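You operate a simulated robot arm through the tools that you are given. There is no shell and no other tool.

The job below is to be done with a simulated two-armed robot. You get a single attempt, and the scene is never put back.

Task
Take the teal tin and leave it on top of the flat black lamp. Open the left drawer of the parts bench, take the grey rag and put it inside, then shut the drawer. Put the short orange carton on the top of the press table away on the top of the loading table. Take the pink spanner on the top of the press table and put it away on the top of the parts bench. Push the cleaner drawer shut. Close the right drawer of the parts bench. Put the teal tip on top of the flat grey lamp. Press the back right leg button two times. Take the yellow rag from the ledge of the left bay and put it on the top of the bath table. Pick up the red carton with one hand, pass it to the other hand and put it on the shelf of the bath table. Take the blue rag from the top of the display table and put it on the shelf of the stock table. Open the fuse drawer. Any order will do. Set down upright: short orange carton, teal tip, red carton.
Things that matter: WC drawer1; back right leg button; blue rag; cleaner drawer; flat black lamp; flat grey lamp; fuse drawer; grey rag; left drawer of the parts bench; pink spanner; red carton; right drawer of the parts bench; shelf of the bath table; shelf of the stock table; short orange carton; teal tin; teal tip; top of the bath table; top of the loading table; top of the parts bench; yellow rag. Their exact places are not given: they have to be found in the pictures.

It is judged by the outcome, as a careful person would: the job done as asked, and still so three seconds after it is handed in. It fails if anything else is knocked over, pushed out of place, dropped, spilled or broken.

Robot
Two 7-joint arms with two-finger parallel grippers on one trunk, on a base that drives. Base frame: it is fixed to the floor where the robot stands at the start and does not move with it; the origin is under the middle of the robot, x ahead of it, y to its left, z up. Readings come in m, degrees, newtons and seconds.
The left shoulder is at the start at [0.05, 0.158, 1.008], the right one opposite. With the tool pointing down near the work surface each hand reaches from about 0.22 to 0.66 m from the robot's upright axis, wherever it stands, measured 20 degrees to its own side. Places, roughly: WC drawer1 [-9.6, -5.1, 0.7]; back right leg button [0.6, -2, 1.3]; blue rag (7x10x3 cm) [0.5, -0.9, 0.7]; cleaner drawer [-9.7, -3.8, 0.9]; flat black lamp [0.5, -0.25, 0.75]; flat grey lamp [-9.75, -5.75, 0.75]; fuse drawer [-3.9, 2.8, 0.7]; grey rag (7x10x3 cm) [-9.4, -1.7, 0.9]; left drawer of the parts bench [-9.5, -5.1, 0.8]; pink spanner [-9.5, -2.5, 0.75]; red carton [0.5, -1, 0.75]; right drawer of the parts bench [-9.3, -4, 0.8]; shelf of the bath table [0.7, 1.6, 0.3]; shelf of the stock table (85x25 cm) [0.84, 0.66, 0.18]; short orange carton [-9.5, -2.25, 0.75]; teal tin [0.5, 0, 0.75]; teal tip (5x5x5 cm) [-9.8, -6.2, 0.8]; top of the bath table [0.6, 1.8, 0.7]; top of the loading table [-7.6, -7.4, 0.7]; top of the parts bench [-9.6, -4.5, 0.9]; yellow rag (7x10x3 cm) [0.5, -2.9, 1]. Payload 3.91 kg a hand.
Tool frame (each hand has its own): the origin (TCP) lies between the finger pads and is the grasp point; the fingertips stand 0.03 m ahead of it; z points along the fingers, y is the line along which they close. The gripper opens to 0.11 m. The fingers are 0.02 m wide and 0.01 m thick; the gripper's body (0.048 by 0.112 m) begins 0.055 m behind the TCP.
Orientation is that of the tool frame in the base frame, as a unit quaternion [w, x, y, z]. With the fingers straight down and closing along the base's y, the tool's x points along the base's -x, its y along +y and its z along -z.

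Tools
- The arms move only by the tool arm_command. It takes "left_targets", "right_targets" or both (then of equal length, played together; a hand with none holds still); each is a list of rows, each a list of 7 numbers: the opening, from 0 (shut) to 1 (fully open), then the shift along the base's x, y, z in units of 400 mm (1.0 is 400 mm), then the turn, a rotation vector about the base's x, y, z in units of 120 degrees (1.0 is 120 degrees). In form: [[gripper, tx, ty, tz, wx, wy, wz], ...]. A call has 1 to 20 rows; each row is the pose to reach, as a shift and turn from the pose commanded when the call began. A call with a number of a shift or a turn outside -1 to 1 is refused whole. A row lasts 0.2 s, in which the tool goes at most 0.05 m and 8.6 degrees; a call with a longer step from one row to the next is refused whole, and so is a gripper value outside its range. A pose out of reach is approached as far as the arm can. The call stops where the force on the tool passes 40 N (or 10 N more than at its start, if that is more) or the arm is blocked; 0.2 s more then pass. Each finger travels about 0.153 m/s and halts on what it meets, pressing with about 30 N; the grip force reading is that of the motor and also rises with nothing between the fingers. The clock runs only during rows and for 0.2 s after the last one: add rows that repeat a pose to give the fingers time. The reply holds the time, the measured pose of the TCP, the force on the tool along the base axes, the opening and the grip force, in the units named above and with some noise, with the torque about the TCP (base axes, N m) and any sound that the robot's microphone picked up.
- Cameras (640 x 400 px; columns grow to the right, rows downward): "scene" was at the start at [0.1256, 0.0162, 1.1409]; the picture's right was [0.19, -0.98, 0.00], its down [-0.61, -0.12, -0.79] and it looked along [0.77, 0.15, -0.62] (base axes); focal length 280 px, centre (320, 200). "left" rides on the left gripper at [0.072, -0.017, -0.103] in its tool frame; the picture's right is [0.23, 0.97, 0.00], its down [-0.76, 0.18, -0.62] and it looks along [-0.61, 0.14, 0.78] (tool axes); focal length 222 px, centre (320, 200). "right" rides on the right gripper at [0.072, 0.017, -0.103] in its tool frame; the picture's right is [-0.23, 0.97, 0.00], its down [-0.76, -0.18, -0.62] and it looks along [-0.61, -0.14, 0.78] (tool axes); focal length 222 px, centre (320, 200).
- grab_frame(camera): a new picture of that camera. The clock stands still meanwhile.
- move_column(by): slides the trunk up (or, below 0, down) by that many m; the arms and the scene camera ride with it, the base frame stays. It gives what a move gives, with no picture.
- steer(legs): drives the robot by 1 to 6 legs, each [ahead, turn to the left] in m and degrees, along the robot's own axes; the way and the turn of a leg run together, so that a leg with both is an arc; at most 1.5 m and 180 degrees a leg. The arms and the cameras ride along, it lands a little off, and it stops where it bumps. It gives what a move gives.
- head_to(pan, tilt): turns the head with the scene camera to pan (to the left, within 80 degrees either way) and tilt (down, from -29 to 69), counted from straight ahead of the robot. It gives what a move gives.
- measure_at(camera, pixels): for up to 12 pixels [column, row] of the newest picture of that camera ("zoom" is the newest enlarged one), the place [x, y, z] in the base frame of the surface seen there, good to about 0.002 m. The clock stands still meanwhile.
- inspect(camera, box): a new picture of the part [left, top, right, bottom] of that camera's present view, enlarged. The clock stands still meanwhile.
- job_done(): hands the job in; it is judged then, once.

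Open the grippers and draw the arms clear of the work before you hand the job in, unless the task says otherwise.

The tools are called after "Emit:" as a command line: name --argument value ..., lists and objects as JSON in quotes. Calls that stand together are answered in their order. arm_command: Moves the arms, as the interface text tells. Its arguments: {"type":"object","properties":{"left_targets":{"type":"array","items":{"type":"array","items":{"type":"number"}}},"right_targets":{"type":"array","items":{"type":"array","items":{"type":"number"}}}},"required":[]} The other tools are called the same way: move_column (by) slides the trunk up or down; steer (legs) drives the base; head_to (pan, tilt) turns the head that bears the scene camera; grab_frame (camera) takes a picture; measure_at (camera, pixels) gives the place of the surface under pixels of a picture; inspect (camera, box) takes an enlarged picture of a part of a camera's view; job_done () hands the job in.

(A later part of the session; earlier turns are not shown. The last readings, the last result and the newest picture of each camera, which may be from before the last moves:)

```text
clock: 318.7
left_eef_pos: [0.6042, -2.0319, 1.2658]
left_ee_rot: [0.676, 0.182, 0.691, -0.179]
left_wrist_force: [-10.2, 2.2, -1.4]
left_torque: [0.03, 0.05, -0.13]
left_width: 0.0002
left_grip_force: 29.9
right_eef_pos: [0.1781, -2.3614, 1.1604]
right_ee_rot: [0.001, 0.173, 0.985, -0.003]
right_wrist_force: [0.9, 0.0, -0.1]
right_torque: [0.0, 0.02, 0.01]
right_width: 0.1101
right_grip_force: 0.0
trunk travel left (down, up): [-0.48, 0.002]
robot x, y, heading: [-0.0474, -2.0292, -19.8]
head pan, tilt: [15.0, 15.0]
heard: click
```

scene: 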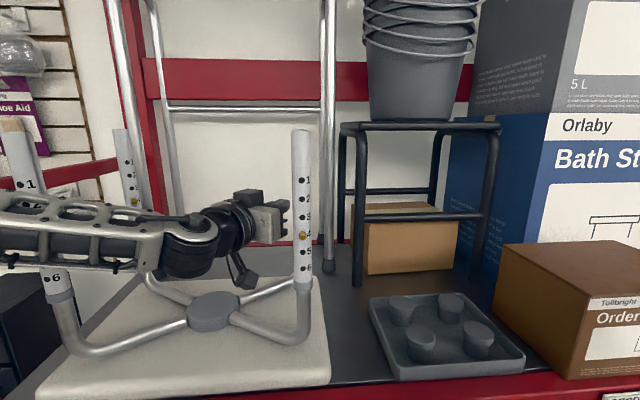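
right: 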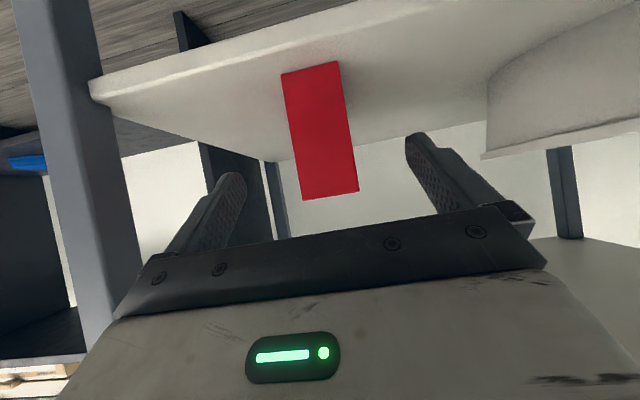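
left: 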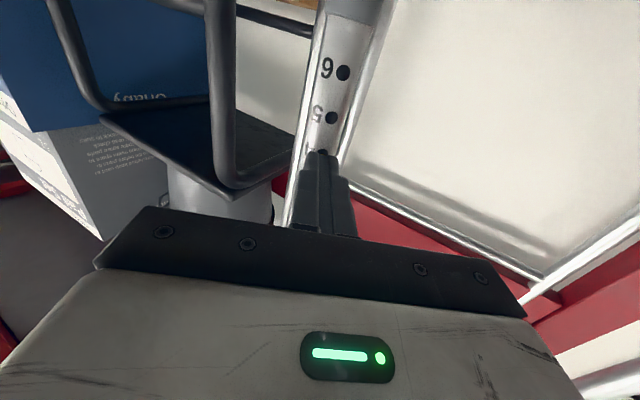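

Second click. I withdraw the left hand back out, keeping clear of the front leg.

Emit:
arm_command --left_targets '[[0, -0.05, 0.022, 0, 0, 0, 0], [0, -0.09, 0.045, 0, 0, 0, 0], [0, -0.12, 0.115, 0, 0, 0, 0], [0, -0.19, 0.14, 0, 0, 0, 0], [0, -0.26, 0.14, 0, 0, 0, 0], [0, -0.33, 0.12, 0, 0, 0, 0], [0, -0.39, 0.09, 0, 0, 0, 0]]'

Emit:
steer --legs '[[-0.4, 0]]'

Emit:
head_to --pan -10 --tilt 20

Emit:
grab_frame --camera "scene"

```text
clock: 320.3
left_eef_pos: [0.449, -1.9985, 1.2666]
left_ee_rot: [0.676, 0.181, 0.692, -0.178]
left_wrist_force: [-0.2, -0.8, 0.7]
left_torque: [0.03, -0.02, -0.01]
left_width: 0.0002
left_grip_force: 29.9
right_eef_pos: [0.1787, -2.3622, 1.1602]
right_ee_rot: [0.0, 0.172, 0.985, -0.004]
right_wrist_force: [-0.4, 0.1, -0.3]
right_torque: [0.01, 0.0, 0.02]
right_width: 0.1102
right_grip_force: 0.1
trunk travel left (down, up): [-0.48, 0.002]
robot x, y, heading: [-0.0504, -2.0317, -19.8]
head pan, tilt: [15.0, 15.0]
```

```text
clock: 322.8
left_eef_pos: [0.0718, -1.8624, 1.2663]
left_ee_rot: [0.676, 0.183, 0.691, -0.18]
left_wrist_force: [0.2, -0.2, 0.9]
left_torque: [0.02, 0.03, 0.01]
left_width: 0.0
left_grip_force: 30.0
right_eef_pos: [-0.2007, -2.2249, 1.161]
right_ee_rot: [-0.001, 0.175, 0.985, -0.004]
right_wrist_force: [0.6, -0.3, -0.8]
right_torque: [0.0, -0.04, -0.03]
right_width: 0.11
right_grip_force: 0.0
trunk travel left (down, up): [-0.48, 0.002]
robot x, y, heading: [-0.4296, -1.891, -20.3]
head pan, tilt: [15.0, 15.0]
```

```text
clock: 323.7
left_eef_pos: [0.0716, -1.8621, 1.2663]
left_ee_rot: [0.676, 0.182, 0.692, -0.179]
left_wrist_force: [-0.1, -0.8, 0.7]
left_torque: [0.01, 0.02, 0.02]
left_width: 0.0
left_grip_force: 30.2
right_eef_pos: [-0.2017, -2.2248, 1.1604]
right_ee_rot: [0.0, 0.174, 0.985, -0.005]
right_wrist_force: [0.2, 0.1, -0.4]
right_torque: [0.0, -0.02, 0.04]
right_width: 0.1101
right_grip_force: 0.1
trunk travel left (down, up): [-0.48, 0.002]
robot x, y, heading: [-0.4281, -1.8908, -20.2]
head pan, tilt: [-10.0, 20.0]
```

```text
taken
```

scene: 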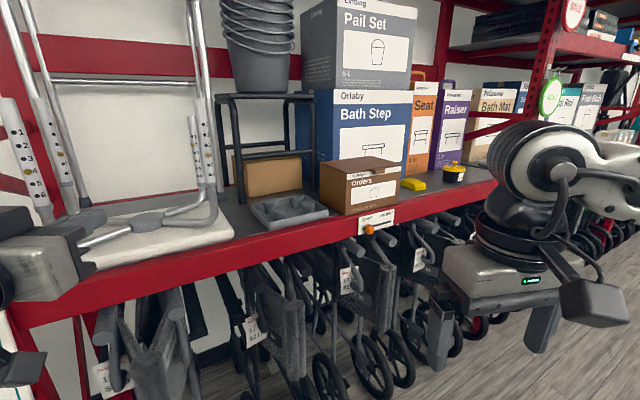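

I return the left hand to neutral and measure the yellow rag at (413,184).

Emit:
inspect --camera "scene" --box '[340, 140, 500, 240]'

Emit:
arm_command --left_targets '[[0.1, -0.024, 0.021, -0.016, 0.0283, 0.061, 0.0057], [0.2, -0.047, 0.042, -0.032, 0.0565, 0.122, 0.0114], [0.3, -0.071, 0.063, -0.048, 0.0848, 0.183, 0.017], [0.4, -0.095, 0.085, -0.064, 0.113, 0.244, 0.0227], [0.5, -0.118, 0.106, -0.08, 0.141, 0.305, 0.0284], [0.6, -0.142, 0.127, -0.095, 0.17, 0.366, 0.034], [0.7, -0.165, 0.148, -0.111, 0.198, 0.427, 0.04], [0.8, -0.189, 0.169, -0.127, 0.226, 0.488, 0.0455], [0.9, -0.213, 0.19, -0.143, 0.254, 0.549, 0.051], [1, -0.236, 0.211, -0.159, 0.283, 0.61, 0.057], [1, -0.26, 0.2325, -0.175, 0.311, 0.6714, 0.0625]]'

```text
4.00 times, centred on (420, 190) of scene
```

zoom: 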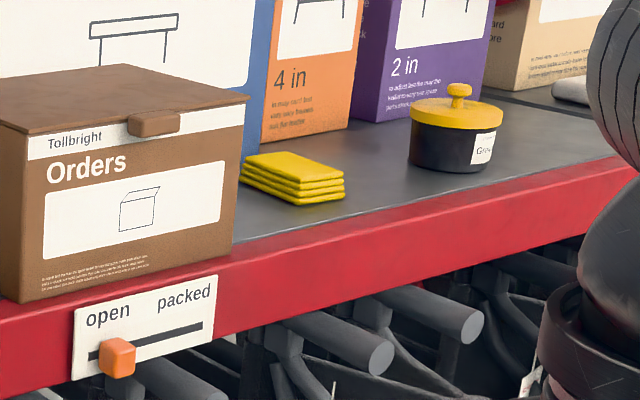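

```text
clock: 326.1
left_eef_pos: [-0.0315, -1.7699, 1.1954]
left_ee_rot: [-0.001, 0.174, 0.985, -0.001]
left_wrist_force: [-0.8, -0.2, 0.0]
left_torque: [-0.01, -0.04, 0.01]
left_width: 0.1102
left_grip_force: 0.1
right_eef_pos: [-0.2012, -2.2243, 1.1592]
right_ee_rot: [-0.001, 0.173, 0.985, -0.004]
right_wrist_force: [0.3, 0.2, 0.0]
right_torque: [-0.02, -0.01, 0.0]
right_width: 0.11
right_grip_force: 0.0
trunk travel left (down, up): [-0.48, 0.002]
robot x, y, heading: [-0.4288, -1.8953, -20.1]
head pan, tilt: [-10.0, 20.0]
```

Emit:
measure_at --camera "zoom" --pixels '[[246, 160], [278, 152], [343, 178], [300, 192], [300, 204], [342, 198], [240, 178], [265, 140], [320, 170], [410, 165], [235, 250], [118, 355]]'

```text
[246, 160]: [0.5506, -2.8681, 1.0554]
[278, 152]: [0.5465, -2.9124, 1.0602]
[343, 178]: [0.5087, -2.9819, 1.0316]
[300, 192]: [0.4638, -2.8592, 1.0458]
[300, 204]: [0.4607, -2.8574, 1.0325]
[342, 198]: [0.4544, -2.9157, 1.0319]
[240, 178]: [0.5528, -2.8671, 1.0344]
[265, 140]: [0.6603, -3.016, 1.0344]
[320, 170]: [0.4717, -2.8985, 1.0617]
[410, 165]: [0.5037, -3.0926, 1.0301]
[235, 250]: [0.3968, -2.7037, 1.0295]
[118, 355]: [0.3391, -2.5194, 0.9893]
```

The rag lies at about (0.505, −2.894), 1.03–1.06 high, long side along x. I drive along the aisle to y ≈ −2.76 and face the rack.

Emit:
steer --legs '[[0, -70], [0.87, 0], [0, 90]]'

```text
clock: 337.6
left_eef_pos: [-0.1025, -2.4974, 1.196]
left_ee_rot: [0.0, -0.014, 1.0, -0.002]
left_wrist_force: [0.2, 0.2, -0.1]
left_torque: [-0.01, -0.02, 0.0]
left_width: 0.11
left_grip_force: 0.0
right_eef_pos: [-0.0908, -2.984, 1.1606]
right_ee_rot: [-0.001, -0.015, 1.0, -0.004]
right_wrist_force: [-0.7, -0.3, 0.7]
right_torque: [-0.03, 0.0, -0.02]
right_width: 0.1103
right_grip_force: 0.1
trunk travel left (down, up): [-0.48, 0.002]
robot x, y, heading: [-0.4293, -2.7611, 1.7]
head pan, tilt: [-10.0, 20.0]
```

Pose as planned. I drive ahead 0.38 m.

Emit:
steer --legs '[[0.38, -1.7]]'

Emit:
head_to --pan -12 --tilt 35

Emit:
grab_frame --camera "scene"

```text
clock: 340.0
left_eef_pos: [0.2968, -2.4987, 1.1948]
left_ee_rot: [0.001, -0.003, 1.0, -0.001]
left_wrist_force: [-0.1, 0.2, -0.6]
left_torque: [0.0, 0.02, -0.02]
left_width: 0.11
left_grip_force: 0.0
right_eef_pos: [0.2956, -2.9857, 1.1606]
right_ee_rot: [0.0, -0.003, 1.0, -0.003]
right_wrist_force: [0.6, 1.7, 0.2]
right_torque: [0.01, -0.02, 0.04]
right_width: 0.1101
right_grip_force: 0.1
trunk travel left (down, up): [-0.48, 0.002]
robot x, y, heading: [-0.0344, -2.7512, 0.2]
head pan, tilt: [-10.0, 20.0]
```

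```text
clock: 340.8
left_eef_pos: [0.296, -2.4992, 1.195]
left_ee_rot: [0.0, -0.003, 1.0, -0.002]
left_wrist_force: [1.0, -1.1, 0.1]
left_torque: [-0.01, 0.0, 0.0]
left_width: 0.1098
left_grip_force: 0.0
right_eef_pos: [0.2956, -2.9857, 1.1592]
right_ee_rot: [0.0, -0.003, 1.0, -0.004]
right_wrist_force: [0.4, -0.5, 1.4]
right_torque: [0.06, 0.01, -0.03]
right_width: 0.1102
right_grip_force: 0.0
trunk travel left (down, up): [-0.48, 0.002]
robot x, y, heading: [-0.0333, -2.7521, -0.0]
head pan, tilt: [-12.0, 35.0]
```

```text
taken
```

scene: 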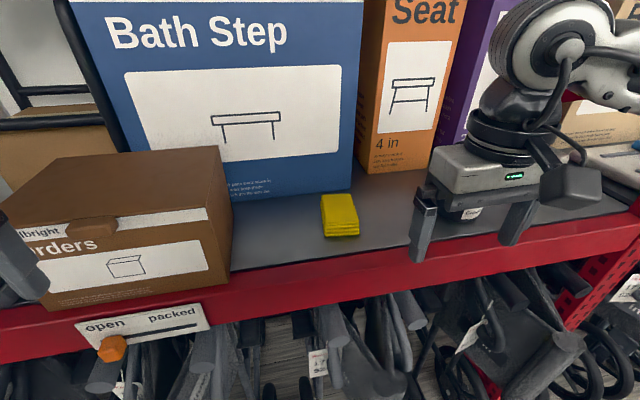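

I zoom on the rag to get its edges.

Emit:
inspect --camera "scene" --box '[300, 180, 380, 250]'

Emit:
measure_at --camera "scene" --pixels '[[323, 196], [352, 194], [327, 226], [358, 222], [328, 236], [358, 234], [340, 210], [345, 185]]'

```text
5.71 times, centred on (340, 215) of scene
```

zoom: 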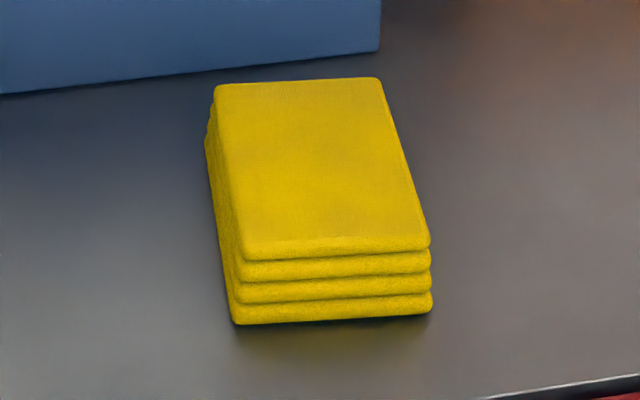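

```text
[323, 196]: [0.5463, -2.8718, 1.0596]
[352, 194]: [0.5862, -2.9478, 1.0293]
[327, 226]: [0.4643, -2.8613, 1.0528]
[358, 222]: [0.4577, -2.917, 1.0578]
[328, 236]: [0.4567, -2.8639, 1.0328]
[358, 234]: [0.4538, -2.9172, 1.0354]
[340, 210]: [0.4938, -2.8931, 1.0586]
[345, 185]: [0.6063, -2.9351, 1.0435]
```

Rag centre ≈ (0.503, −2.893), yaw ≈ −6°. I move the right hand above it.

Emit:
arm_command --right_targets '[[1, 0.04, 0.1, 0, 0, 0, -0.01], [1, 0.1, 0.2, -0.02, 0, 0, -0.02], [1, 0.2, 0.232, -0.04, 0, 0, -0.03], [1, 0.31, 0.232, -0.06, 0, 0, -0.04], [1, 0.42, 0.232, -0.075, 0, 0, -0.0525], [1, 0.518, 0.232, -0.075, 0, 0, -0.0525], [1, 0.518, 0.232, -0.075, 0, 0, -0.0525]]'

Emit:
grab_frame --camera "right"

```text
clock: 342.4
left_eef_pos: [0.2969, -2.4998, 1.1966]
left_ee_rot: [0.0, -0.004, 1.0, -0.002]
left_wrist_force: [0.3, 0.2, 0.0]
left_torque: [0.0, -0.04, 0.0]
left_width: 0.1097
left_grip_force: 0.0
right_eef_pos: [0.5021, -2.8953, 1.1299]
right_ee_rot: [0.0, 0.053, 0.999, -0.004]
right_wrist_force: [-1.1, 0.1, 0.5]
right_torque: [-0.01, 0.04, -0.01]
right_width: 0.1102
right_grip_force: 0.1
trunk travel left (down, up): [-0.48, 0.002]
robot x, y, heading: [-0.0334, -2.7507, 0.4]
head pan, tilt: [-12.0, 35.0]
```

```text
taken
```

right: 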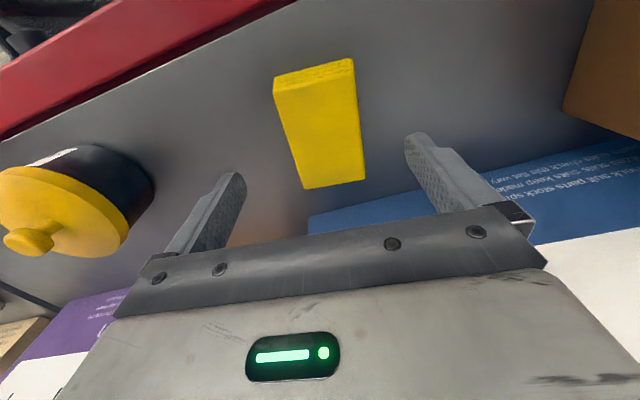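

Aligned. I lower to grasp height, close and lift.

Emit:
arm_command --right_targets '[[1, 0, 0, -0.08, 0, 0, 0], [1, 0, 0, -0.165, 0, 0, 0], [1, 0, 0, -0.165, 0, 0, 0], [0.6, 0, 0, -0.165, 0, 0, 0], [0.3, 0, 0, -0.165, 0, 0, 0], [0.3, 0, 0, -0.165, 0, 0, 0], [0.3, 0, 0, -0.08, 0, 0, 0], [0.3, 0, 0, 0.02, 0, 0, 0]]'

Emit:
grab_frame --camera "right"

```text
clock: 344.2
left_eef_pos: [0.2962, -2.4987, 1.1948]
left_ee_rot: [0.0, -0.002, 1.0, -0.001]
left_wrist_force: [-1.1, -0.2, -0.3]
left_torque: [-0.01, 0.01, 0.0]
left_width: 0.1099
left_grip_force: 0.1
right_eef_pos: [0.5018, -2.8923, 1.1388]
right_ee_rot: [-0.001, 0.052, 0.999, -0.005]
right_wrist_force: [0.6, 0.6, -0.5]
right_torque: [0.01, -0.01, -0.01]
right_width: 0.0641
right_grip_force: 30.1
trunk travel left (down, up): [-0.48, 0.002]
robot x, y, heading: [-0.0318, -2.7527, 0.3]
head pan, tilt: [-12.0, 35.0]
```

```text
taken
```

right: 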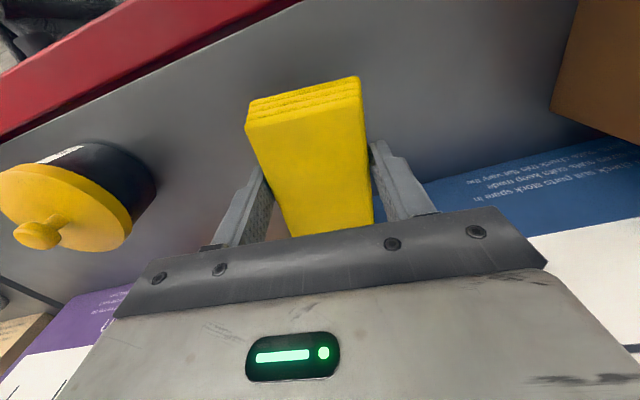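

The yellow rag is held. I back out, retract the hand, lower the trunk to normal and drive back to the bath table.

Emit:
steer --legs '[[-0.42, 0]]'

Emit:
arm_command --right_targets '[[0.3, -0.1, -0.03, -0.03, 0, 0, 0.01], [0.3, -0.2, -0.06, -0.06, 0, 0, 0.02], [0.3, -0.3, -0.1, -0.09, 0, 0, 0.04], [0.3, -0.4, -0.15, -0.1, 0, 0, 0.0525]]'

Emit:
move_column --by -0.2

Emit:
steer --legs '[[0, 90], [1.5, 0], [1.5, 0], [1.38, 0], [0, -90]]'

Emit:
head_to --pan 0 --tilt 35

Emit:
grab_frame --camera "scene"

```text
clock: 346.8
left_eef_pos: [-0.1326, -2.5014, 1.1956]
left_ee_rot: [0.0, -0.004, 1.0, 0.0]
left_wrist_force: [0.3, -0.3, 0.0]
left_torque: [-0.02, -0.05, -0.03]
left_width: 0.1099
left_grip_force: 0.0
right_eef_pos: [0.0761, -2.8923, 1.1384]
right_ee_rot: [0.0, 0.052, 0.999, -0.004]
right_wrist_force: [0.0, -0.1, 0.7]
right_torque: [0.01, -0.01, -0.01]
right_width: 0.064
right_grip_force: 30.2
trunk travel left (down, up): [-0.48, 0.002]
robot x, y, heading: [-0.4594, -2.7569, 0.2]
head pan, tilt: [-12.0, 35.0]
```

```text
clock: 347.8
left_eef_pos: [-0.1318, -2.5019, 1.1967]
left_ee_rot: [0.001, -0.004, 1.0, 0.0]
left_wrist_force: [-0.1, -0.4, 0.6]
left_torque: [0.03, 0.0, 0.01]
left_width: 0.1101
left_grip_force: 0.1
right_eef_pos: [-0.0861, -2.9523, 1.0978]
right_ee_rot: [0.001, -0.003, 1.0, -0.003]
right_wrist_force: [-0.8, 0.0, -0.8]
right_torque: [0.02, 0.02, 0.0]
right_width: 0.0636
right_grip_force: 30.0
trunk travel left (down, up): [-0.48, 0.002]
robot x, y, heading: [-0.46, -2.7549, 0.6]
head pan, tilt: [-12.0, 35.0]
```

```text
clock: 350.0
left_eef_pos: [-0.1306, -2.5012, 0.9954]
left_ee_rot: [0.0, -0.004, 1.0, -0.001]
left_wrist_force: [-0.3, -0.3, 0.0]
left_torque: [0.01, -0.01, -0.02]
left_width: 0.1102
left_grip_force: 0.1
right_eef_pos: [-0.0856, -2.9518, 0.8982]
right_ee_rot: [0.0, -0.003, 1.0, -0.003]
right_wrist_force: [-0.2, 0.5, -0.5]
right_torque: [-0.04, -0.03, -0.01]
right_width: 0.0638
right_grip_force: 29.7
trunk travel left (down, up): [-0.28, 0.202]
robot x, y, heading: [-0.4584, -2.7584, 0.6]
head pan, tilt: [-12.0, 35.0]
```

```text
clock: 378.5
left_eef_pos: [-0.1392, 1.8594, 0.9951]
left_ee_rot: [0.001, -0.002, 1.0, -0.001]
left_wrist_force: [0.5, 0.0, -0.3]
left_torque: [0.02, -0.01, -0.01]
left_width: 0.1099
left_grip_force: 0.0
right_eef_pos: [-0.0966, 1.4093, 0.8973]
right_ee_rot: [0.0, -0.002, 1.0, -0.003]
right_wrist_force: [-0.4, -1.0, 0.0]
right_torque: [0.03, -0.01, 0.0]
right_width: 0.0637
right_grip_force: 29.9
trunk travel left (down, up): [-0.28, 0.202]
robot x, y, heading: [-0.468, 1.607, 0.3]
head pan, tilt: [-12.0, 35.0]
```

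```text
clock: 379.2
left_eef_pos: [-0.1392, 1.8601, 0.9952]
left_ee_rot: [0.0, -0.001, 1.0, -0.001]
left_wrist_force: [-0.5, -0.2, 0.1]
left_torque: [-0.02, 0.01, 0.02]
left_width: 0.11
left_grip_force: 0.1
right_eef_pos: [-0.0964, 1.4085, 0.8985]
right_ee_rot: [0.0, -0.001, 1.0, -0.004]
right_wrist_force: [0.2, 0.7, -1.0]
right_torque: [0.0, -0.01, 0.0]
right_width: 0.0638
right_grip_force: 29.8
trunk travel left (down, up): [-0.28, 0.202]
robot x, y, heading: [-0.4662, 1.6087, 0.3]
head pan, tilt: [0.0, 35.0]
```

```text
taken
```

scene: 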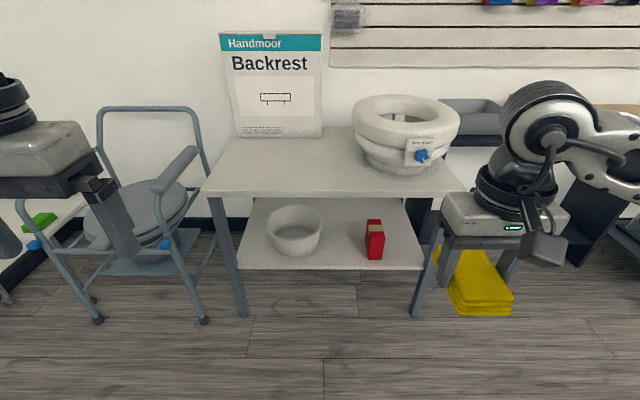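

The carton still stands on the shelf; the top's left-middle is free. I drive up to the table.

Emit:
steer --legs '[[0, 15], [0.42, 0], [0, -15.3]]'

Emit:
head_to --pan -10 --tilt 45

Emit:
grab_frame --camera "scene"

```text
clock: 383.6
left_eef_pos: [0.2655, 1.9606, 0.9953]
left_ee_rot: [0.0, 0.006, 1.0, -0.001]
left_wrist_force: [-0.4, -1.1, 0.2]
left_torque: [-0.01, 0.0, -0.04]
left_width: 0.1099
left_grip_force: 0.1
right_eef_pos: [0.3003, 1.5107, 0.8985]
right_ee_rot: [0.0, 0.005, 1.0, -0.003]
right_wrist_force: [-0.3, 0.6, -0.5]
right_torque: [-0.04, 0.01, 0.03]
right_width: 0.064
right_grip_force: 29.8
trunk travel left (down, up): [-0.28, 0.202]
robot x, y, heading: [-0.0671, 1.7152, -0.6]
head pan, tilt: [0.0, 35.0]
```

```text
clock: 384.3
left_eef_pos: [0.2643, 1.9612, 0.996]
left_ee_rot: [0.001, 0.005, 1.0, -0.001]
left_wrist_force: [-0.3, 0.2, -0.2]
left_torque: [-0.02, 0.01, 0.0]
left_width: 0.1098
left_grip_force: 0.1
right_eef_pos: [0.3013, 1.5092, 0.8992]
right_ee_rot: [0.0, 0.005, 1.0, -0.003]
right_wrist_force: [0.9, -0.2, 0.1]
right_torque: [-0.02, -0.01, 0.01]
right_width: 0.0641
right_grip_force: 30.7
trunk travel left (down, up): [-0.28, 0.202]
robot x, y, heading: [-0.0652, 1.7153, -0.6]
head pan, tilt: [-10.0, 45.0]
```

```text
taken
```

scene: 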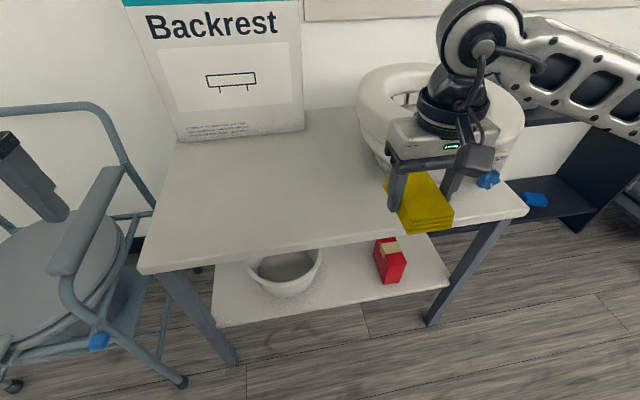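

I carry the rag over the free area near (0.50, 1.64) and lower it.

Emit:
arm_command --right_targets '[[0.3, 0.09, 0.06, -0.03, 0, 0, 0], [0.3, 0.18, 0.12, -0.06, 0, 0, 0], [0.3, 0.27, 0.18, -0.09, 0, 0, 0], [0.3, 0.36, 0.24, -0.12, 0, 0, 0], [0.3, 0.45, 0.3, -0.17, 0, 0, 0], [0.3, 0.4975, 0.3275, -0.26, 0, 0, 0], [0.3, 0.4975, 0.3275, -0.35, 0, 0, 0], [0.3, 0.4975, 0.3275, -0.395, 0, 0, 0], [0.3, 0.4975, 0.3275, -0.41, 0, 0, 0], [0.3, 0.4975, 0.3275, -0.41, 0, 0, 0]]'

Emit:
grab_frame --camera "right"

```text
clock: 386.5
left_eef_pos: [0.2649, 1.9621, 0.9961]
left_ee_rot: [0.0, 0.004, 1.0, -0.001]
left_wrist_force: [-0.2, 0.4, -0.6]
left_torque: [-0.02, -0.01, 0.02]
left_width: 0.1102
left_grip_force: 0.0
right_eef_pos: [0.4981, 1.6418, 0.7366]
right_ee_rot: [0.002, 0.005, 1.0, -0.004]
right_wrist_force: [-0.2, 0.1, 5.0]
right_torque: [0.15, -0.03, 0.01]
right_width: 0.0639
right_grip_force: 30.4
trunk travel left (down, up): [-0.28, 0.202]
robot x, y, heading: [-0.0707, 1.7107, -0.5]
head pan, tilt: [-10.0, 45.0]
```

```text
taken
```

right: 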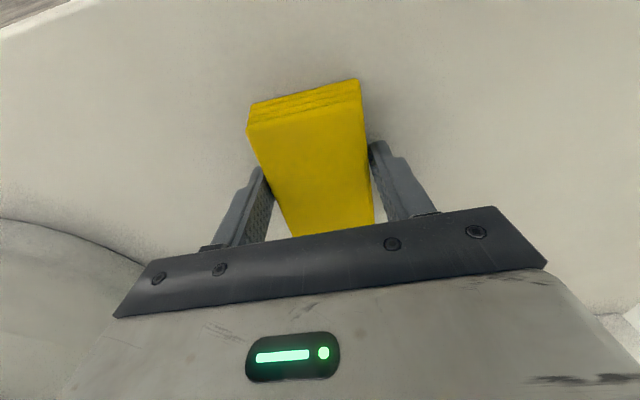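

Contact at 5 N. I open and lift away.

Emit:
arm_command --right_targets '[[0.6, 0, 0, 0, 0, 0, 0], [0.8, 0, 0, 0, 0, 0, 0], [0.8, 0, 0, 0, 0, 0, 0], [0.9, 0, 0, 0.1, 0, 0, 0], [1, 0, 0, 0.2, 0, 0, 0], [1, -0.05, 0, 0.3, 0, 0, 0], [1, -0.15, -0.05, 0.36, 0, 0, 0], [1, -0.25, -0.12, 0.4, 0, 0, 0], [1, -0.34, -0.18, 0.42, 0, 0, 0], [1, -0.42, -0.24, 0.45, 0, 0, 0], [1, -0.45, -0.33, 0.48, 0, 0, 0]]'

Emit:
grab_frame --camera "scene"

```text
refused: row 7 steps farther than a row can; nothing moved
```

```text
taken
```

scene: 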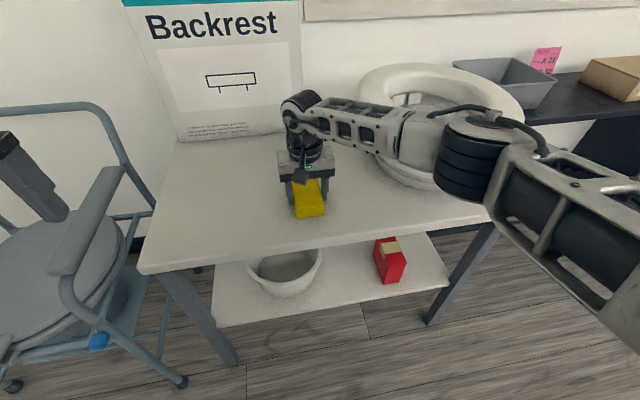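

One row was too long; I repeat with smaller steps, straight up first (the forearm is above the toilet seat).

Emit:
arm_command --right_targets '[[0.6, 0, 0, 0, 0, 0, 0], [0.8, 0, 0, 0, 0, 0, 0], [0.8, 0, 0, 0, 0, 0, 0], [0.9, 0, 0, 0.1, 0, 0, 0], [1, 0, 0, 0.2, 0, 0, 0], [1, -0.03, 0, 0.3, 0, 0, 0], [1, -0.1, -0.03, 0.37, 0, 0, 0], [1, -0.19, -0.08, 0.4, 0, 0, 0], [1, -0.28, -0.14, 0.42, 0, 0, 0], [1, -0.36, -0.2, 0.45, 0, 0, 0], [1, -0.42, -0.28, 0.48, 0, 0, 0], [1, -0.44, -0.36, 0.5, 0, 0, 0]]'

Emit:
grab_frame --camera "scene"

```text
clock: 389.1
left_eef_pos: [0.2641, 1.9604, 0.995]
left_ee_rot: [0.0, 0.005, 1.0, -0.001]
left_wrist_force: [-0.7, 0.3, -0.4]
left_torque: [0.0, 0.02, 0.03]
left_width: 0.11
left_grip_force: 0.1
right_eef_pos: [0.3216, 1.496, 0.934]
right_ee_rot: [0.0, 0.005, 1.0, -0.004]
right_wrist_force: [-0.2, -0.1, 0.2]
right_torque: [0.03, -0.03, 0.0]
right_width: 0.11
right_grip_force: 0.0
trunk travel left (down, up): [-0.28, 0.202]
robot x, y, heading: [-0.0689, 1.7148, -0.4]
head pan, tilt: [-10.0, 45.0]
```

```text
taken
```

scene: 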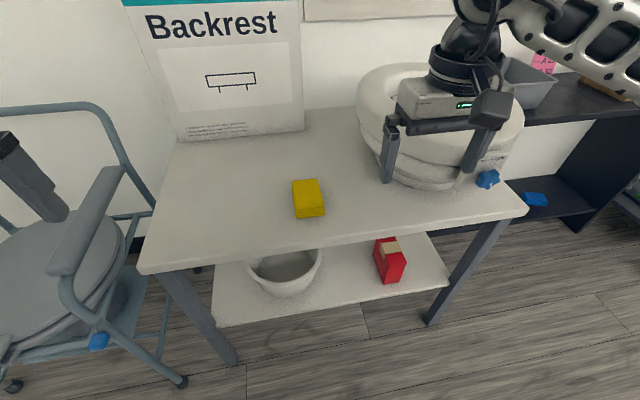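

The yellow rag is placed. Next the fuse drawer near (−3.9, 2.8). I back off, turn around and look.

Emit:
steer --legs '[[-0.6, 0], [0, 170]]'

Emit:
head_to --pan 0 --tilt 15

Emit:
grab_frame --camera "scene"

Emit:
head_to --pan -35 --tilt 15

Emit:
grab_frame --camera "scene"

```text
clock: 399.5
left_eef_pos: [-1.0492, 1.5347, 0.9958]
left_ee_rot: [-0.001, 0.995, -0.096, -0.001]
left_wrist_force: [0.0, 0.2, 0.0]
left_torque: [0.0, -0.03, 0.0]
left_width: 0.1101
left_grip_force: 0.1
right_eef_pos: [-1.0228, 2.0047, 0.9336]
right_ee_rot: [-0.004, 0.995, -0.097, 0.001]
right_wrist_force: [0.8, -0.2, -0.1]
right_torque: [0.05, 0.0, -0.02]
right_width: 0.11
right_grip_force: 0.0
trunk travel left (down, up): [-0.28, 0.202]
robot x, y, heading: [-0.6777, 1.7164, 169.0]
head pan, tilt: [-10.0, 45.0]
```

```text
clock: 400.4
left_eef_pos: [-1.0496, 1.5346, 0.9954]
left_ee_rot: [0.0, 0.995, -0.097, 0.0]
left_wrist_force: [-0.1, 0.2, 0.4]
left_torque: [0.0, 0.01, 0.0]
left_width: 0.11
left_grip_force: 0.0
right_eef_pos: [-1.0223, 2.0029, 0.9342]
right_ee_rot: [-0.003, 0.995, -0.097, 0.001]
right_wrist_force: [-0.4, 0.3, 0.2]
right_torque: [0.03, -0.01, 0.01]
right_width: 0.1097
right_grip_force: 0.0
trunk travel left (down, up): [-0.28, 0.202]
robot x, y, heading: [-0.6761, 1.7186, 168.9]
head pan, tilt: [0.0, 15.0]
```

```text
taken
```

scene: 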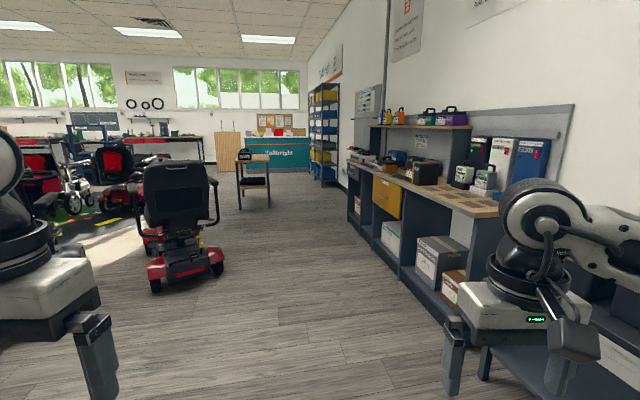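

```text
clock: 401.4
left_eef_pos: [-1.0516, 1.5352, 0.9954]
left_ee_rot: [-0.001, 0.995, -0.097, 0.0]
left_wrist_force: [0.3, -0.2, -0.2]
left_torque: [0.04, -0.01, -0.03]
left_width: 0.1102
left_grip_force: 0.0
right_eef_pos: [-1.0228, 2.0035, 0.9332]
right_ee_rot: [-0.004, 0.995, -0.097, 0.0]
right_wrist_force: [0.0, -0.4, 0.6]
right_torque: [0.01, 0.01, -0.02]
right_width: 0.1097
right_grip_force: 0.0
trunk travel left (down, up): [-0.28, 0.202]
robot x, y, heading: [-0.676, 1.7182, 169.0]
head pan, tilt: [-35.0, 15.0]
```

```text
taken
```

scene: 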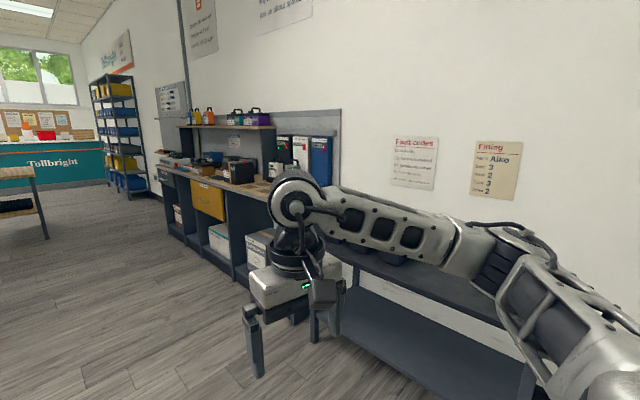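

The workbench with a yellow drawer front at (386,197) is along the right wall; a red scooter stands on the left. I measure their places.

Emit:
head_to --pan 0 --tilt 15

Emit:
grab_frame --camera "scene"

Emit:
measure_at --camera "scene" --pixels '[[215, 265], [160, 285], [180, 210], [385, 200], [395, 215], [378, 180], [460, 215], [350, 215], [330, 180], [250, 205], [440, 285], [386, 255]]'

Emit:
inspect --camera "scene" --box '[340, 120, 480, 280]'

```text
clock: 402.4
left_eef_pos: [-1.0501, 1.536, 0.9949]
left_ee_rot: [-0.001, 0.995, -0.097, 0.0]
left_wrist_force: [-0.5, 0.7, 0.6]
left_torque: [0.0, -0.05, 0.01]
left_width: 0.1101
left_grip_force: 0.1
right_eef_pos: [-1.0226, 2.0033, 0.934]
right_ee_rot: [-0.003, 0.995, -0.097, 0.0]
right_wrist_force: [1.3, 0.4, 0.5]
right_torque: [0.02, -0.01, 0.01]
right_width: 0.1098
right_grip_force: 0.0
trunk travel left (down, up): [-0.28, 0.202]
robot x, y, heading: [-0.6788, 1.718, 169.0]
head pan, tilt: [0.0, 15.0]
```

```text
taken
```

scene: 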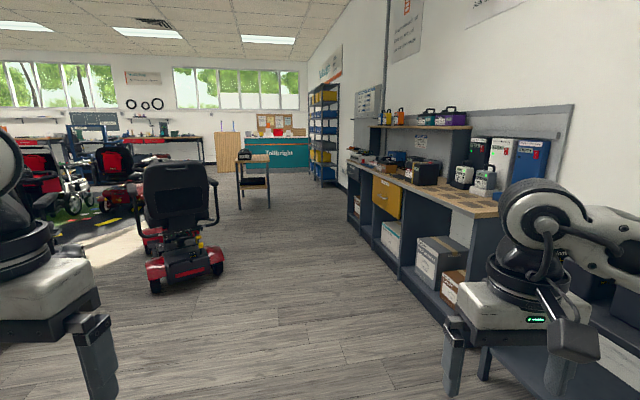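

```text
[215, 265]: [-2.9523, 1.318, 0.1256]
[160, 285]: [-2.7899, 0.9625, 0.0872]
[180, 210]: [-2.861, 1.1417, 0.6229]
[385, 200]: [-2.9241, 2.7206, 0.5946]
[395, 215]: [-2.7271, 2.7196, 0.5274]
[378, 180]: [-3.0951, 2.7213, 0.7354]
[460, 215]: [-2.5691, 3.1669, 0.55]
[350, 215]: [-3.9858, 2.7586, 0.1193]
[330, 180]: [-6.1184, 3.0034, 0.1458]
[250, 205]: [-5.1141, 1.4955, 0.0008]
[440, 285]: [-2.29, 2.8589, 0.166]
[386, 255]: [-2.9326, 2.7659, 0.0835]
```

```text
2.50 times, centred on (410, 200) of scene
```

zoom: 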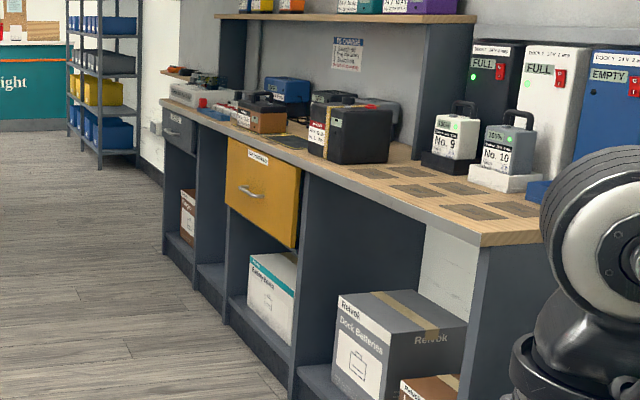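

The grey drawer at the far end (x≈−3.9) should be the fuse drawer. I drive there along the aisle between scooter and bench.

Emit:
steer --legs '[[0, 3], [1.5, 0], [1.5, 0]]'

Emit:
head_to --pan -60 --tilt 25

Emit:
grab_frame --camera "scene"

```text
clock: 417.4
left_eef_pos: [-4.0427, 1.9325, 0.9947]
left_ee_rot: [-0.001, 0.998, -0.068, 0.0]
left_wrist_force: [-0.4, -0.5, 0.5]
left_torque: [0.0, 0.01, -0.02]
left_width: 0.11
left_grip_force: 0.0
right_eef_pos: [-4.0429, 2.4021, 0.9337]
right_ee_rot: [-0.003, 0.998, -0.068, 0.0]
right_wrist_force: [-0.7, -0.5, 0.5]
right_torque: [-0.01, 0.0, 0.0]
right_width: 0.11
right_grip_force: 0.1
trunk travel left (down, up): [-0.28, 0.202]
robot x, y, heading: [-3.6779, 2.1356, 172.2]
head pan, tilt: [0.0, 15.0]
```

```text
clock: 418.8
left_eef_pos: [-4.0421, 1.9331, 0.9942]
left_ee_rot: [0.0, 0.998, -0.068, 0.0]
left_wrist_force: [-0.2, -0.3, 0.4]
left_torque: [-0.02, -0.01, 0.0]
left_width: 0.1097
left_grip_force: 0.1
right_eef_pos: [-4.0411, 2.4023, 0.9342]
right_ee_rot: [-0.003, 0.998, -0.068, 0.001]
right_wrist_force: [-0.1, 0.9, -0.3]
right_torque: [0.01, -0.03, 0.01]
right_width: 0.11
right_grip_force: 0.1
trunk travel left (down, up): [-0.28, 0.202]
robot x, y, heading: [-3.6788, 2.1383, 172.1]
head pan, tilt: [-60.0, 25.0]
```

```text
taken
```

scene: 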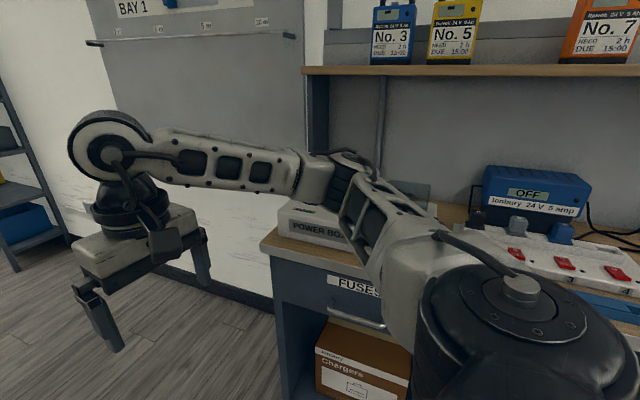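

The grey drawer is labelled FUSES. I turn to face the bench.

Emit:
steer --legs '[[0, -82]]'

Emit:
head_to --pan 5 --tilt 40

Emit:
grab_frame --camera "scene"

```text
clock: 422.7
left_eef_pos: [-3.9312, 2.4686, 0.9945]
left_ee_rot: [0.0, -0.706, 0.709, -0.001]
left_wrist_force: [-0.1, 0.6, 0.0]
left_torque: [0.01, 0.0, 0.0]
left_width: 0.11
left_grip_force: 0.0
right_eef_pos: [-3.4673, 2.5309, 0.9334]
right_ee_rot: [0.003, -0.706, 0.708, -0.002]
right_wrist_force: [-0.2, -0.4, -0.7]
right_torque: [0.01, -0.02, 0.01]
right_width: 0.1098
right_grip_force: 0.1
trunk travel left (down, up): [-0.28, 0.202]
robot x, y, heading: [-3.6815, 2.142, 89.8]
head pan, tilt: [-60.0, 25.0]
```

```text
clock: 424.0
left_eef_pos: [-3.9318, 2.4684, 0.9949]
left_ee_rot: [0.0, -0.706, 0.708, 0.0]
left_wrist_force: [-0.6, -0.7, 0.3]
left_torque: [0.02, 0.03, 0.09]
left_width: 0.1099
left_grip_force: 0.1
right_eef_pos: [-3.4654, 2.5316, 0.934]
right_ee_rot: [0.002, -0.707, 0.708, -0.003]
right_wrist_force: [0.0, 0.6, -0.2]
right_torque: [0.02, 0.01, 0.02]
right_width: 0.1101
right_grip_force: 0.1
trunk travel left (down, up): [-0.28, 0.202]
robot x, y, heading: [-3.6844, 2.1387, 89.9]
head pan, tilt: [5.0, 40.0]
```

```text
taken
```

scene: 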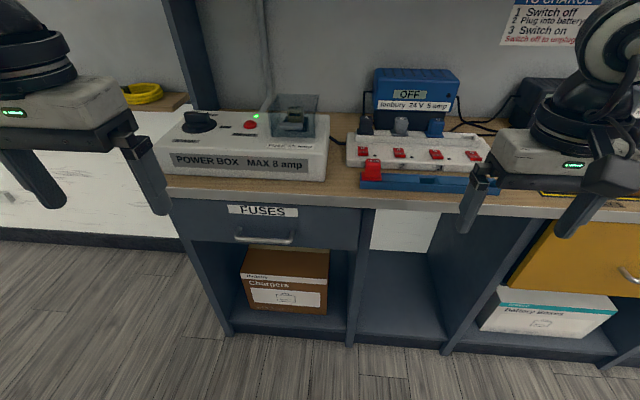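

The FUSES drawer handle is the bar at (264,238). I measure it and the front.

Emit:
inspect --camera "scene" --box '[180, 180, 370, 300]'

Emit:
measure_at --camera "scene" --pixels '[[264, 239], [240, 238], [290, 239], [264, 243], [220, 225], [330, 225], [264, 212], [190, 238], [355, 245], [260, 192], [264, 228]]'

```text
3.33 times, centred on (275, 240) of scene
```

zoom: 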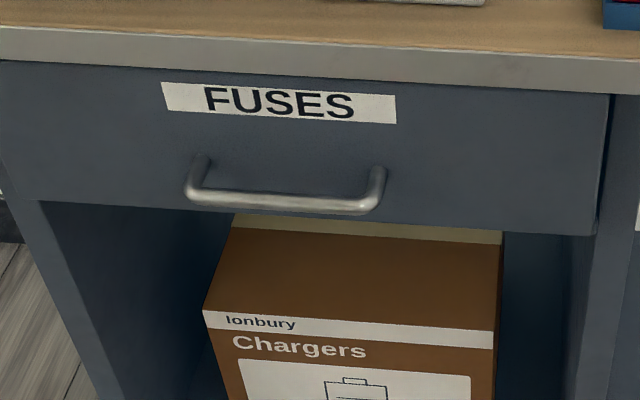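

```text
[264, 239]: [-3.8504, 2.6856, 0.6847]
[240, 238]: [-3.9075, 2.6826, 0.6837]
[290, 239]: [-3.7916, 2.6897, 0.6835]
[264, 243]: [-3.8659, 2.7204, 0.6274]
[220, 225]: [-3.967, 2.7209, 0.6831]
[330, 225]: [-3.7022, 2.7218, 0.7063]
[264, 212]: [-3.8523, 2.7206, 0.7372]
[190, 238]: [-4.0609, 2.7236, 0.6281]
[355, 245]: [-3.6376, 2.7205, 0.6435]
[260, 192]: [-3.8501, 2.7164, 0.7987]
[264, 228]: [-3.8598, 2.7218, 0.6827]
```

Handle bar: x −3.91…−3.79, y 2.685, z 0.685; face at y 2.721. I'll grip it with the right hand pointing forward and fingers closing vertically. I shift the robot 0.3 m to the left first.

Emit:
steer --legs '[[0, 90], [0.3, 0], [0, -90]]'

Emit:
move_column --by -0.18

```text
clock: 433.6
left_eef_pos: [-4.2488, 2.4485, 0.9952]
left_ee_rot: [-0.001, 0.728, -0.685, 0.001]
left_wrist_force: [-0.4, -0.4, -0.7]
left_torque: [0.02, -0.01, 0.01]
left_width: 0.1099
left_grip_force: 0.1
right_eef_pos: [-3.7908, 2.5401, 0.9343]
right_ee_rot: [-0.003, 0.728, -0.685, 0.002]
right_wrist_force: [-0.1, 0.8, 0.0]
right_torque: [-0.01, 0.01, 0.05]
right_width: 0.1099
right_grip_force: 0.2
trunk travel left (down, up): [-0.28, 0.202]
robot x, y, heading: [-3.9797, 2.1373, 93.5]
head pan, tilt: [5.0, 40.0]
```

```text
clock: 435.6
left_eef_pos: [-4.2487, 2.4486, 0.8155]
left_ee_rot: [-0.001, 0.728, -0.686, 0.001]
left_wrist_force: [0.7, 0.8, 0.1]
left_torque: [-0.01, 0.04, 0.0]
left_width: 0.11
left_grip_force: 0.1
right_eef_pos: [-3.7907, 2.5403, 0.7547]
right_ee_rot: [-0.002, 0.729, -0.685, 0.001]
right_wrist_force: [-0.2, -0.3, -0.6]
right_torque: [-0.01, 0.02, 0.01]
right_width: 0.1101
right_grip_force: 0.0
trunk travel left (down, up): [-0.1, 0.382]
robot x, y, heading: [-3.9816, 2.1356, 93.7]
head pan, tilt: [5.0, 40.0]
```

I rotate the right hand to point forward with the fingers closing vertically, a bit back from the bench.

Emit:
arm_command --right_targets '[[1, -0.0105, -0.007, -0.01, 0.0422, -0.0396, 0.0396], [1, -0.021, -0.014, -0.02, 0.0844, -0.0793, 0.0793], [1, -0.0316, -0.021, -0.03, 0.1266, -0.1189, 0.1189], [1, -0.042, -0.028, -0.04, 0.1689, -0.1586, 0.1586], [1, -0.0527, -0.036, -0.05, 0.2111, -0.1982, 0.1982], [1, -0.063, -0.043, -0.06, 0.2533, -0.2379, 0.2379], [1, -0.0737, -0.05, -0.07, 0.2955, -0.2775, 0.2775], [1, -0.084, -0.057, -0.08, 0.3377, -0.3171, 0.3171], [1, -0.095, -0.064, -0.09, 0.3799, -0.3568, 0.3568], [1, -0.105, -0.071, -0.1, 0.4221, -0.3964, 0.3964], [1, -0.116, -0.079, -0.11, 0.4644, -0.4361, 0.4361], [1, -0.126, -0.086, -0.12, 0.5066, -0.4757, 0.4757], [1, -0.137, -0.093, -0.13, 0.5488, -0.5154, 0.5154], [1, -0.1475, -0.1, -0.1375, 0.591, -0.555, 0.555], [1, -0.1475, -0.1, -0.1375, 0.591, -0.555, 0.555]]'

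Emit:
head_to --pan -12 --tilt 40

Emit:
grab_frame --camera "scene"

Emit:
grab_frame --camera "right"

```text
clock: 438.8
left_eef_pos: [-4.2506, 2.4495, 0.8147]
left_ee_rot: [-0.001, 0.728, -0.686, 0.002]
left_wrist_force: [0.5, -0.5, 0.1]
left_torque: [0.01, 0.02, 0.02]
left_width: 0.1099
left_grip_force: 0.0
right_eef_pos: [-3.9014, 2.5011, 0.7329]
right_ee_rot: [0.709, -0.705, 0.001, 0.0]
right_wrist_force: [0.0, -0.3, -0.4]
right_torque: [-0.03, -0.02, 0.04]
right_width: 0.11
right_grip_force: 0.0
right hand out of reach, approached as far as the arm can: row 9, 10, 11, 12, 13, 14, 15
trunk travel left (down, up): [-0.1, 0.382]
robot x, y, heading: [-3.9785, 2.1368, 93.8]
head pan, tilt: [5.0, 40.0]
```

```text
clock: 439.6
left_eef_pos: [-4.2502, 2.4488, 0.8146]
left_ee_rot: [-0.002, 0.728, -0.686, 0.001]
left_wrist_force: [-0.2, -0.1, 0.6]
left_torque: [0.02, 0.01, -0.01]
left_width: 0.1099
left_grip_force: 0.0
right_eef_pos: [-3.9016, 2.5014, 0.7331]
right_ee_rot: [0.709, -0.705, 0.001, 0.0]
right_wrist_force: [-0.7, 0.0, 0.1]
right_torque: [0.01, -0.03, 0.02]
right_width: 0.1099
right_grip_force: 0.0
trunk travel left (down, up): [-0.1, 0.382]
robot x, y, heading: [-3.9814, 2.1344, 93.4]
head pan, tilt: [-12.0, 40.0]
```

```text
taken
```

scene: 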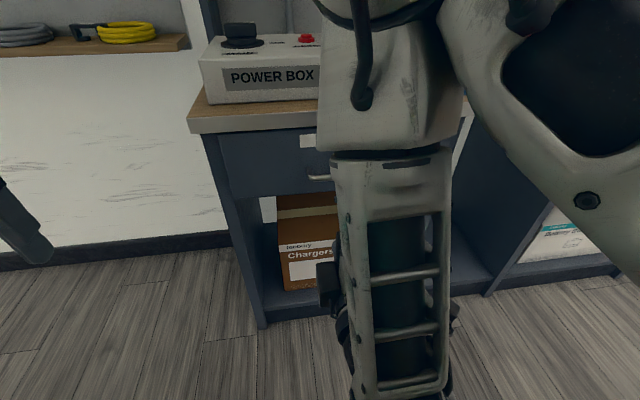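

```text
taken
```

right: 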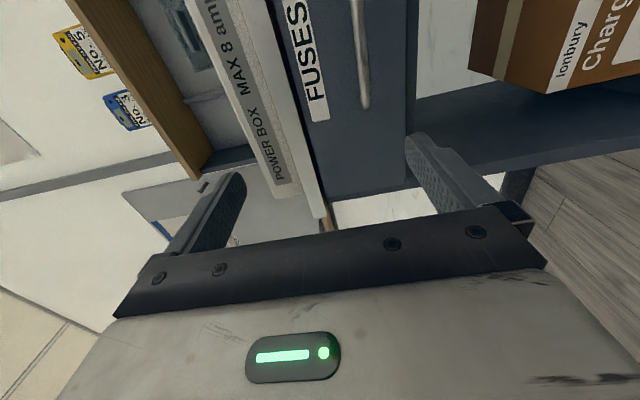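

Orientation is reached; position stopped slightly short. I try moving to the pre-grasp in front of the handle.

Emit:
arm_command --right_targets '[[1, 0.03, 0.06, -0.02, 0, 0, 0], [1, 0.07, 0.12, -0.05, 0, 0, 0], [1, 0.11, 0.19, -0.09, 0, 0, 0], [1, 0.13, 0.25, -0.12, 0, 0, 0], [1, 0.13, 0.25, -0.12, 0, 0, 0]]'

Emit:
grab_frame --camera "right"

Emit:
grab_frame --camera "scene"

```text
clock: 440.8
left_eef_pos: [-4.2494, 2.4494, 0.8145]
left_ee_rot: [-0.001, 0.728, -0.686, 0.001]
left_wrist_force: [0.1, -0.4, -0.6]
left_torque: [-0.01, -0.02, 0.04]
left_width: 0.1098
left_grip_force: 0.1
right_eef_pos: [-3.9005, 2.5687, 0.7203]
right_ee_rot: [0.709, -0.705, 0.002, -0.001]
right_wrist_force: [0.4, -0.3, 0.5]
right_torque: [-0.01, 0.04, 0.01]
right_width: 0.11
right_grip_force: 0.0
right hand out of reach, approached as far as the arm can: row 1, 2, 3, 4, 5
trunk travel left (down, up): [-0.1, 0.382]
robot x, y, heading: [-3.9813, 2.1334, 93.2]
head pan, tilt: [-12.0, 40.0]
```

```text
taken
```

right: 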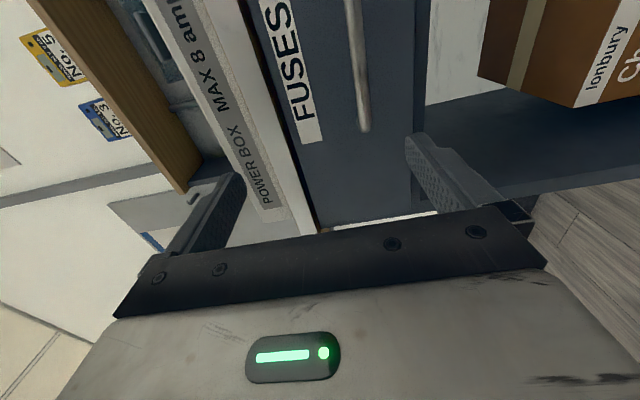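

```text
taken
```

scene: 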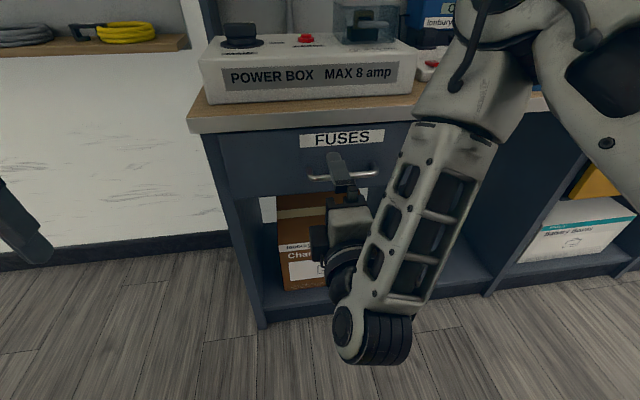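

The arm is near a limit, so I use the base: turn 4° right, lower the trunk 3.5 cm, then check the hand against the bar.

Emit:
steer --legs '[[0, -4.2]]'

Emit:
move_column --by -0.036

Emit:
grab_frame --camera "right"

Emit:
measure_at --camera "right" --pixels '[[355, 60], [358, 100], [362, 125], [320, 100]]'

```text
clock: 441.7
left_eef_pos: [-4.2266, 2.467, 0.8155]
left_ee_rot: [0.001, -0.704, 0.71, -0.001]
left_wrist_force: [0.5, -0.4, -0.1]
left_torque: [-0.01, 0.0, -0.05]
left_width: 0.1099
left_grip_force: 0.0
right_eef_pos: [-3.8705, 2.5621, 0.7206]
right_ee_rot: [0.709, -0.705, 0.027, -0.025]
right_wrist_force: [-0.7, 0.8, -0.9]
right_torque: [0.0, 0.02, 0.0]
right_width: 0.1102
right_grip_force: 0.0
trunk travel left (down, up): [-0.1, 0.382]
robot x, y, heading: [-3.981, 2.1349, 89.4]
head pan, tilt: [-12.0, 40.0]
```

```text
clock: 442.5
left_eef_pos: [-4.2261, 2.4673, 0.7792]
left_ee_rot: [0.0, -0.703, 0.711, -0.001]
left_wrist_force: [0.6, 0.9, -0.1]
left_torque: [-0.03, -0.02, -0.01]
left_width: 0.11
left_grip_force: 0.0
right_eef_pos: [-3.8703, 2.5608, 0.6859]
right_ee_rot: [0.71, -0.704, 0.026, -0.025]
right_wrist_force: [-0.3, 0.7, 0.0]
right_torque: [0.02, 0.01, -0.01]
right_width: 0.11
right_grip_force: 0.1
trunk travel left (down, up): [-0.064, 0.418]
robot x, y, heading: [-3.9789, 2.1316, 89.6]
head pan, tilt: [-12.0, 40.0]
```

```text
taken
```

right: 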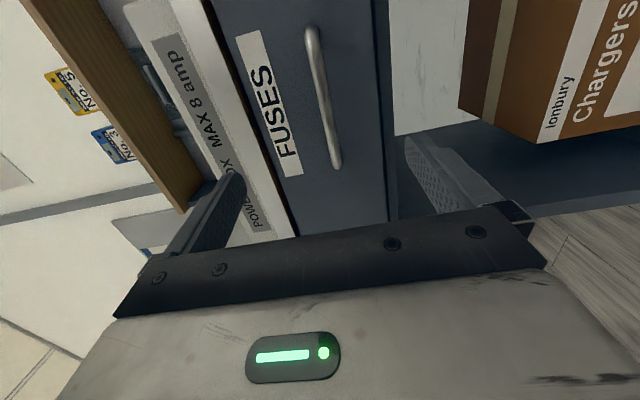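

```text
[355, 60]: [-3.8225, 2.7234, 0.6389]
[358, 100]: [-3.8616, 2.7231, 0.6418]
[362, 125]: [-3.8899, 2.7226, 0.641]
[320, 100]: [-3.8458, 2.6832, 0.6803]
```

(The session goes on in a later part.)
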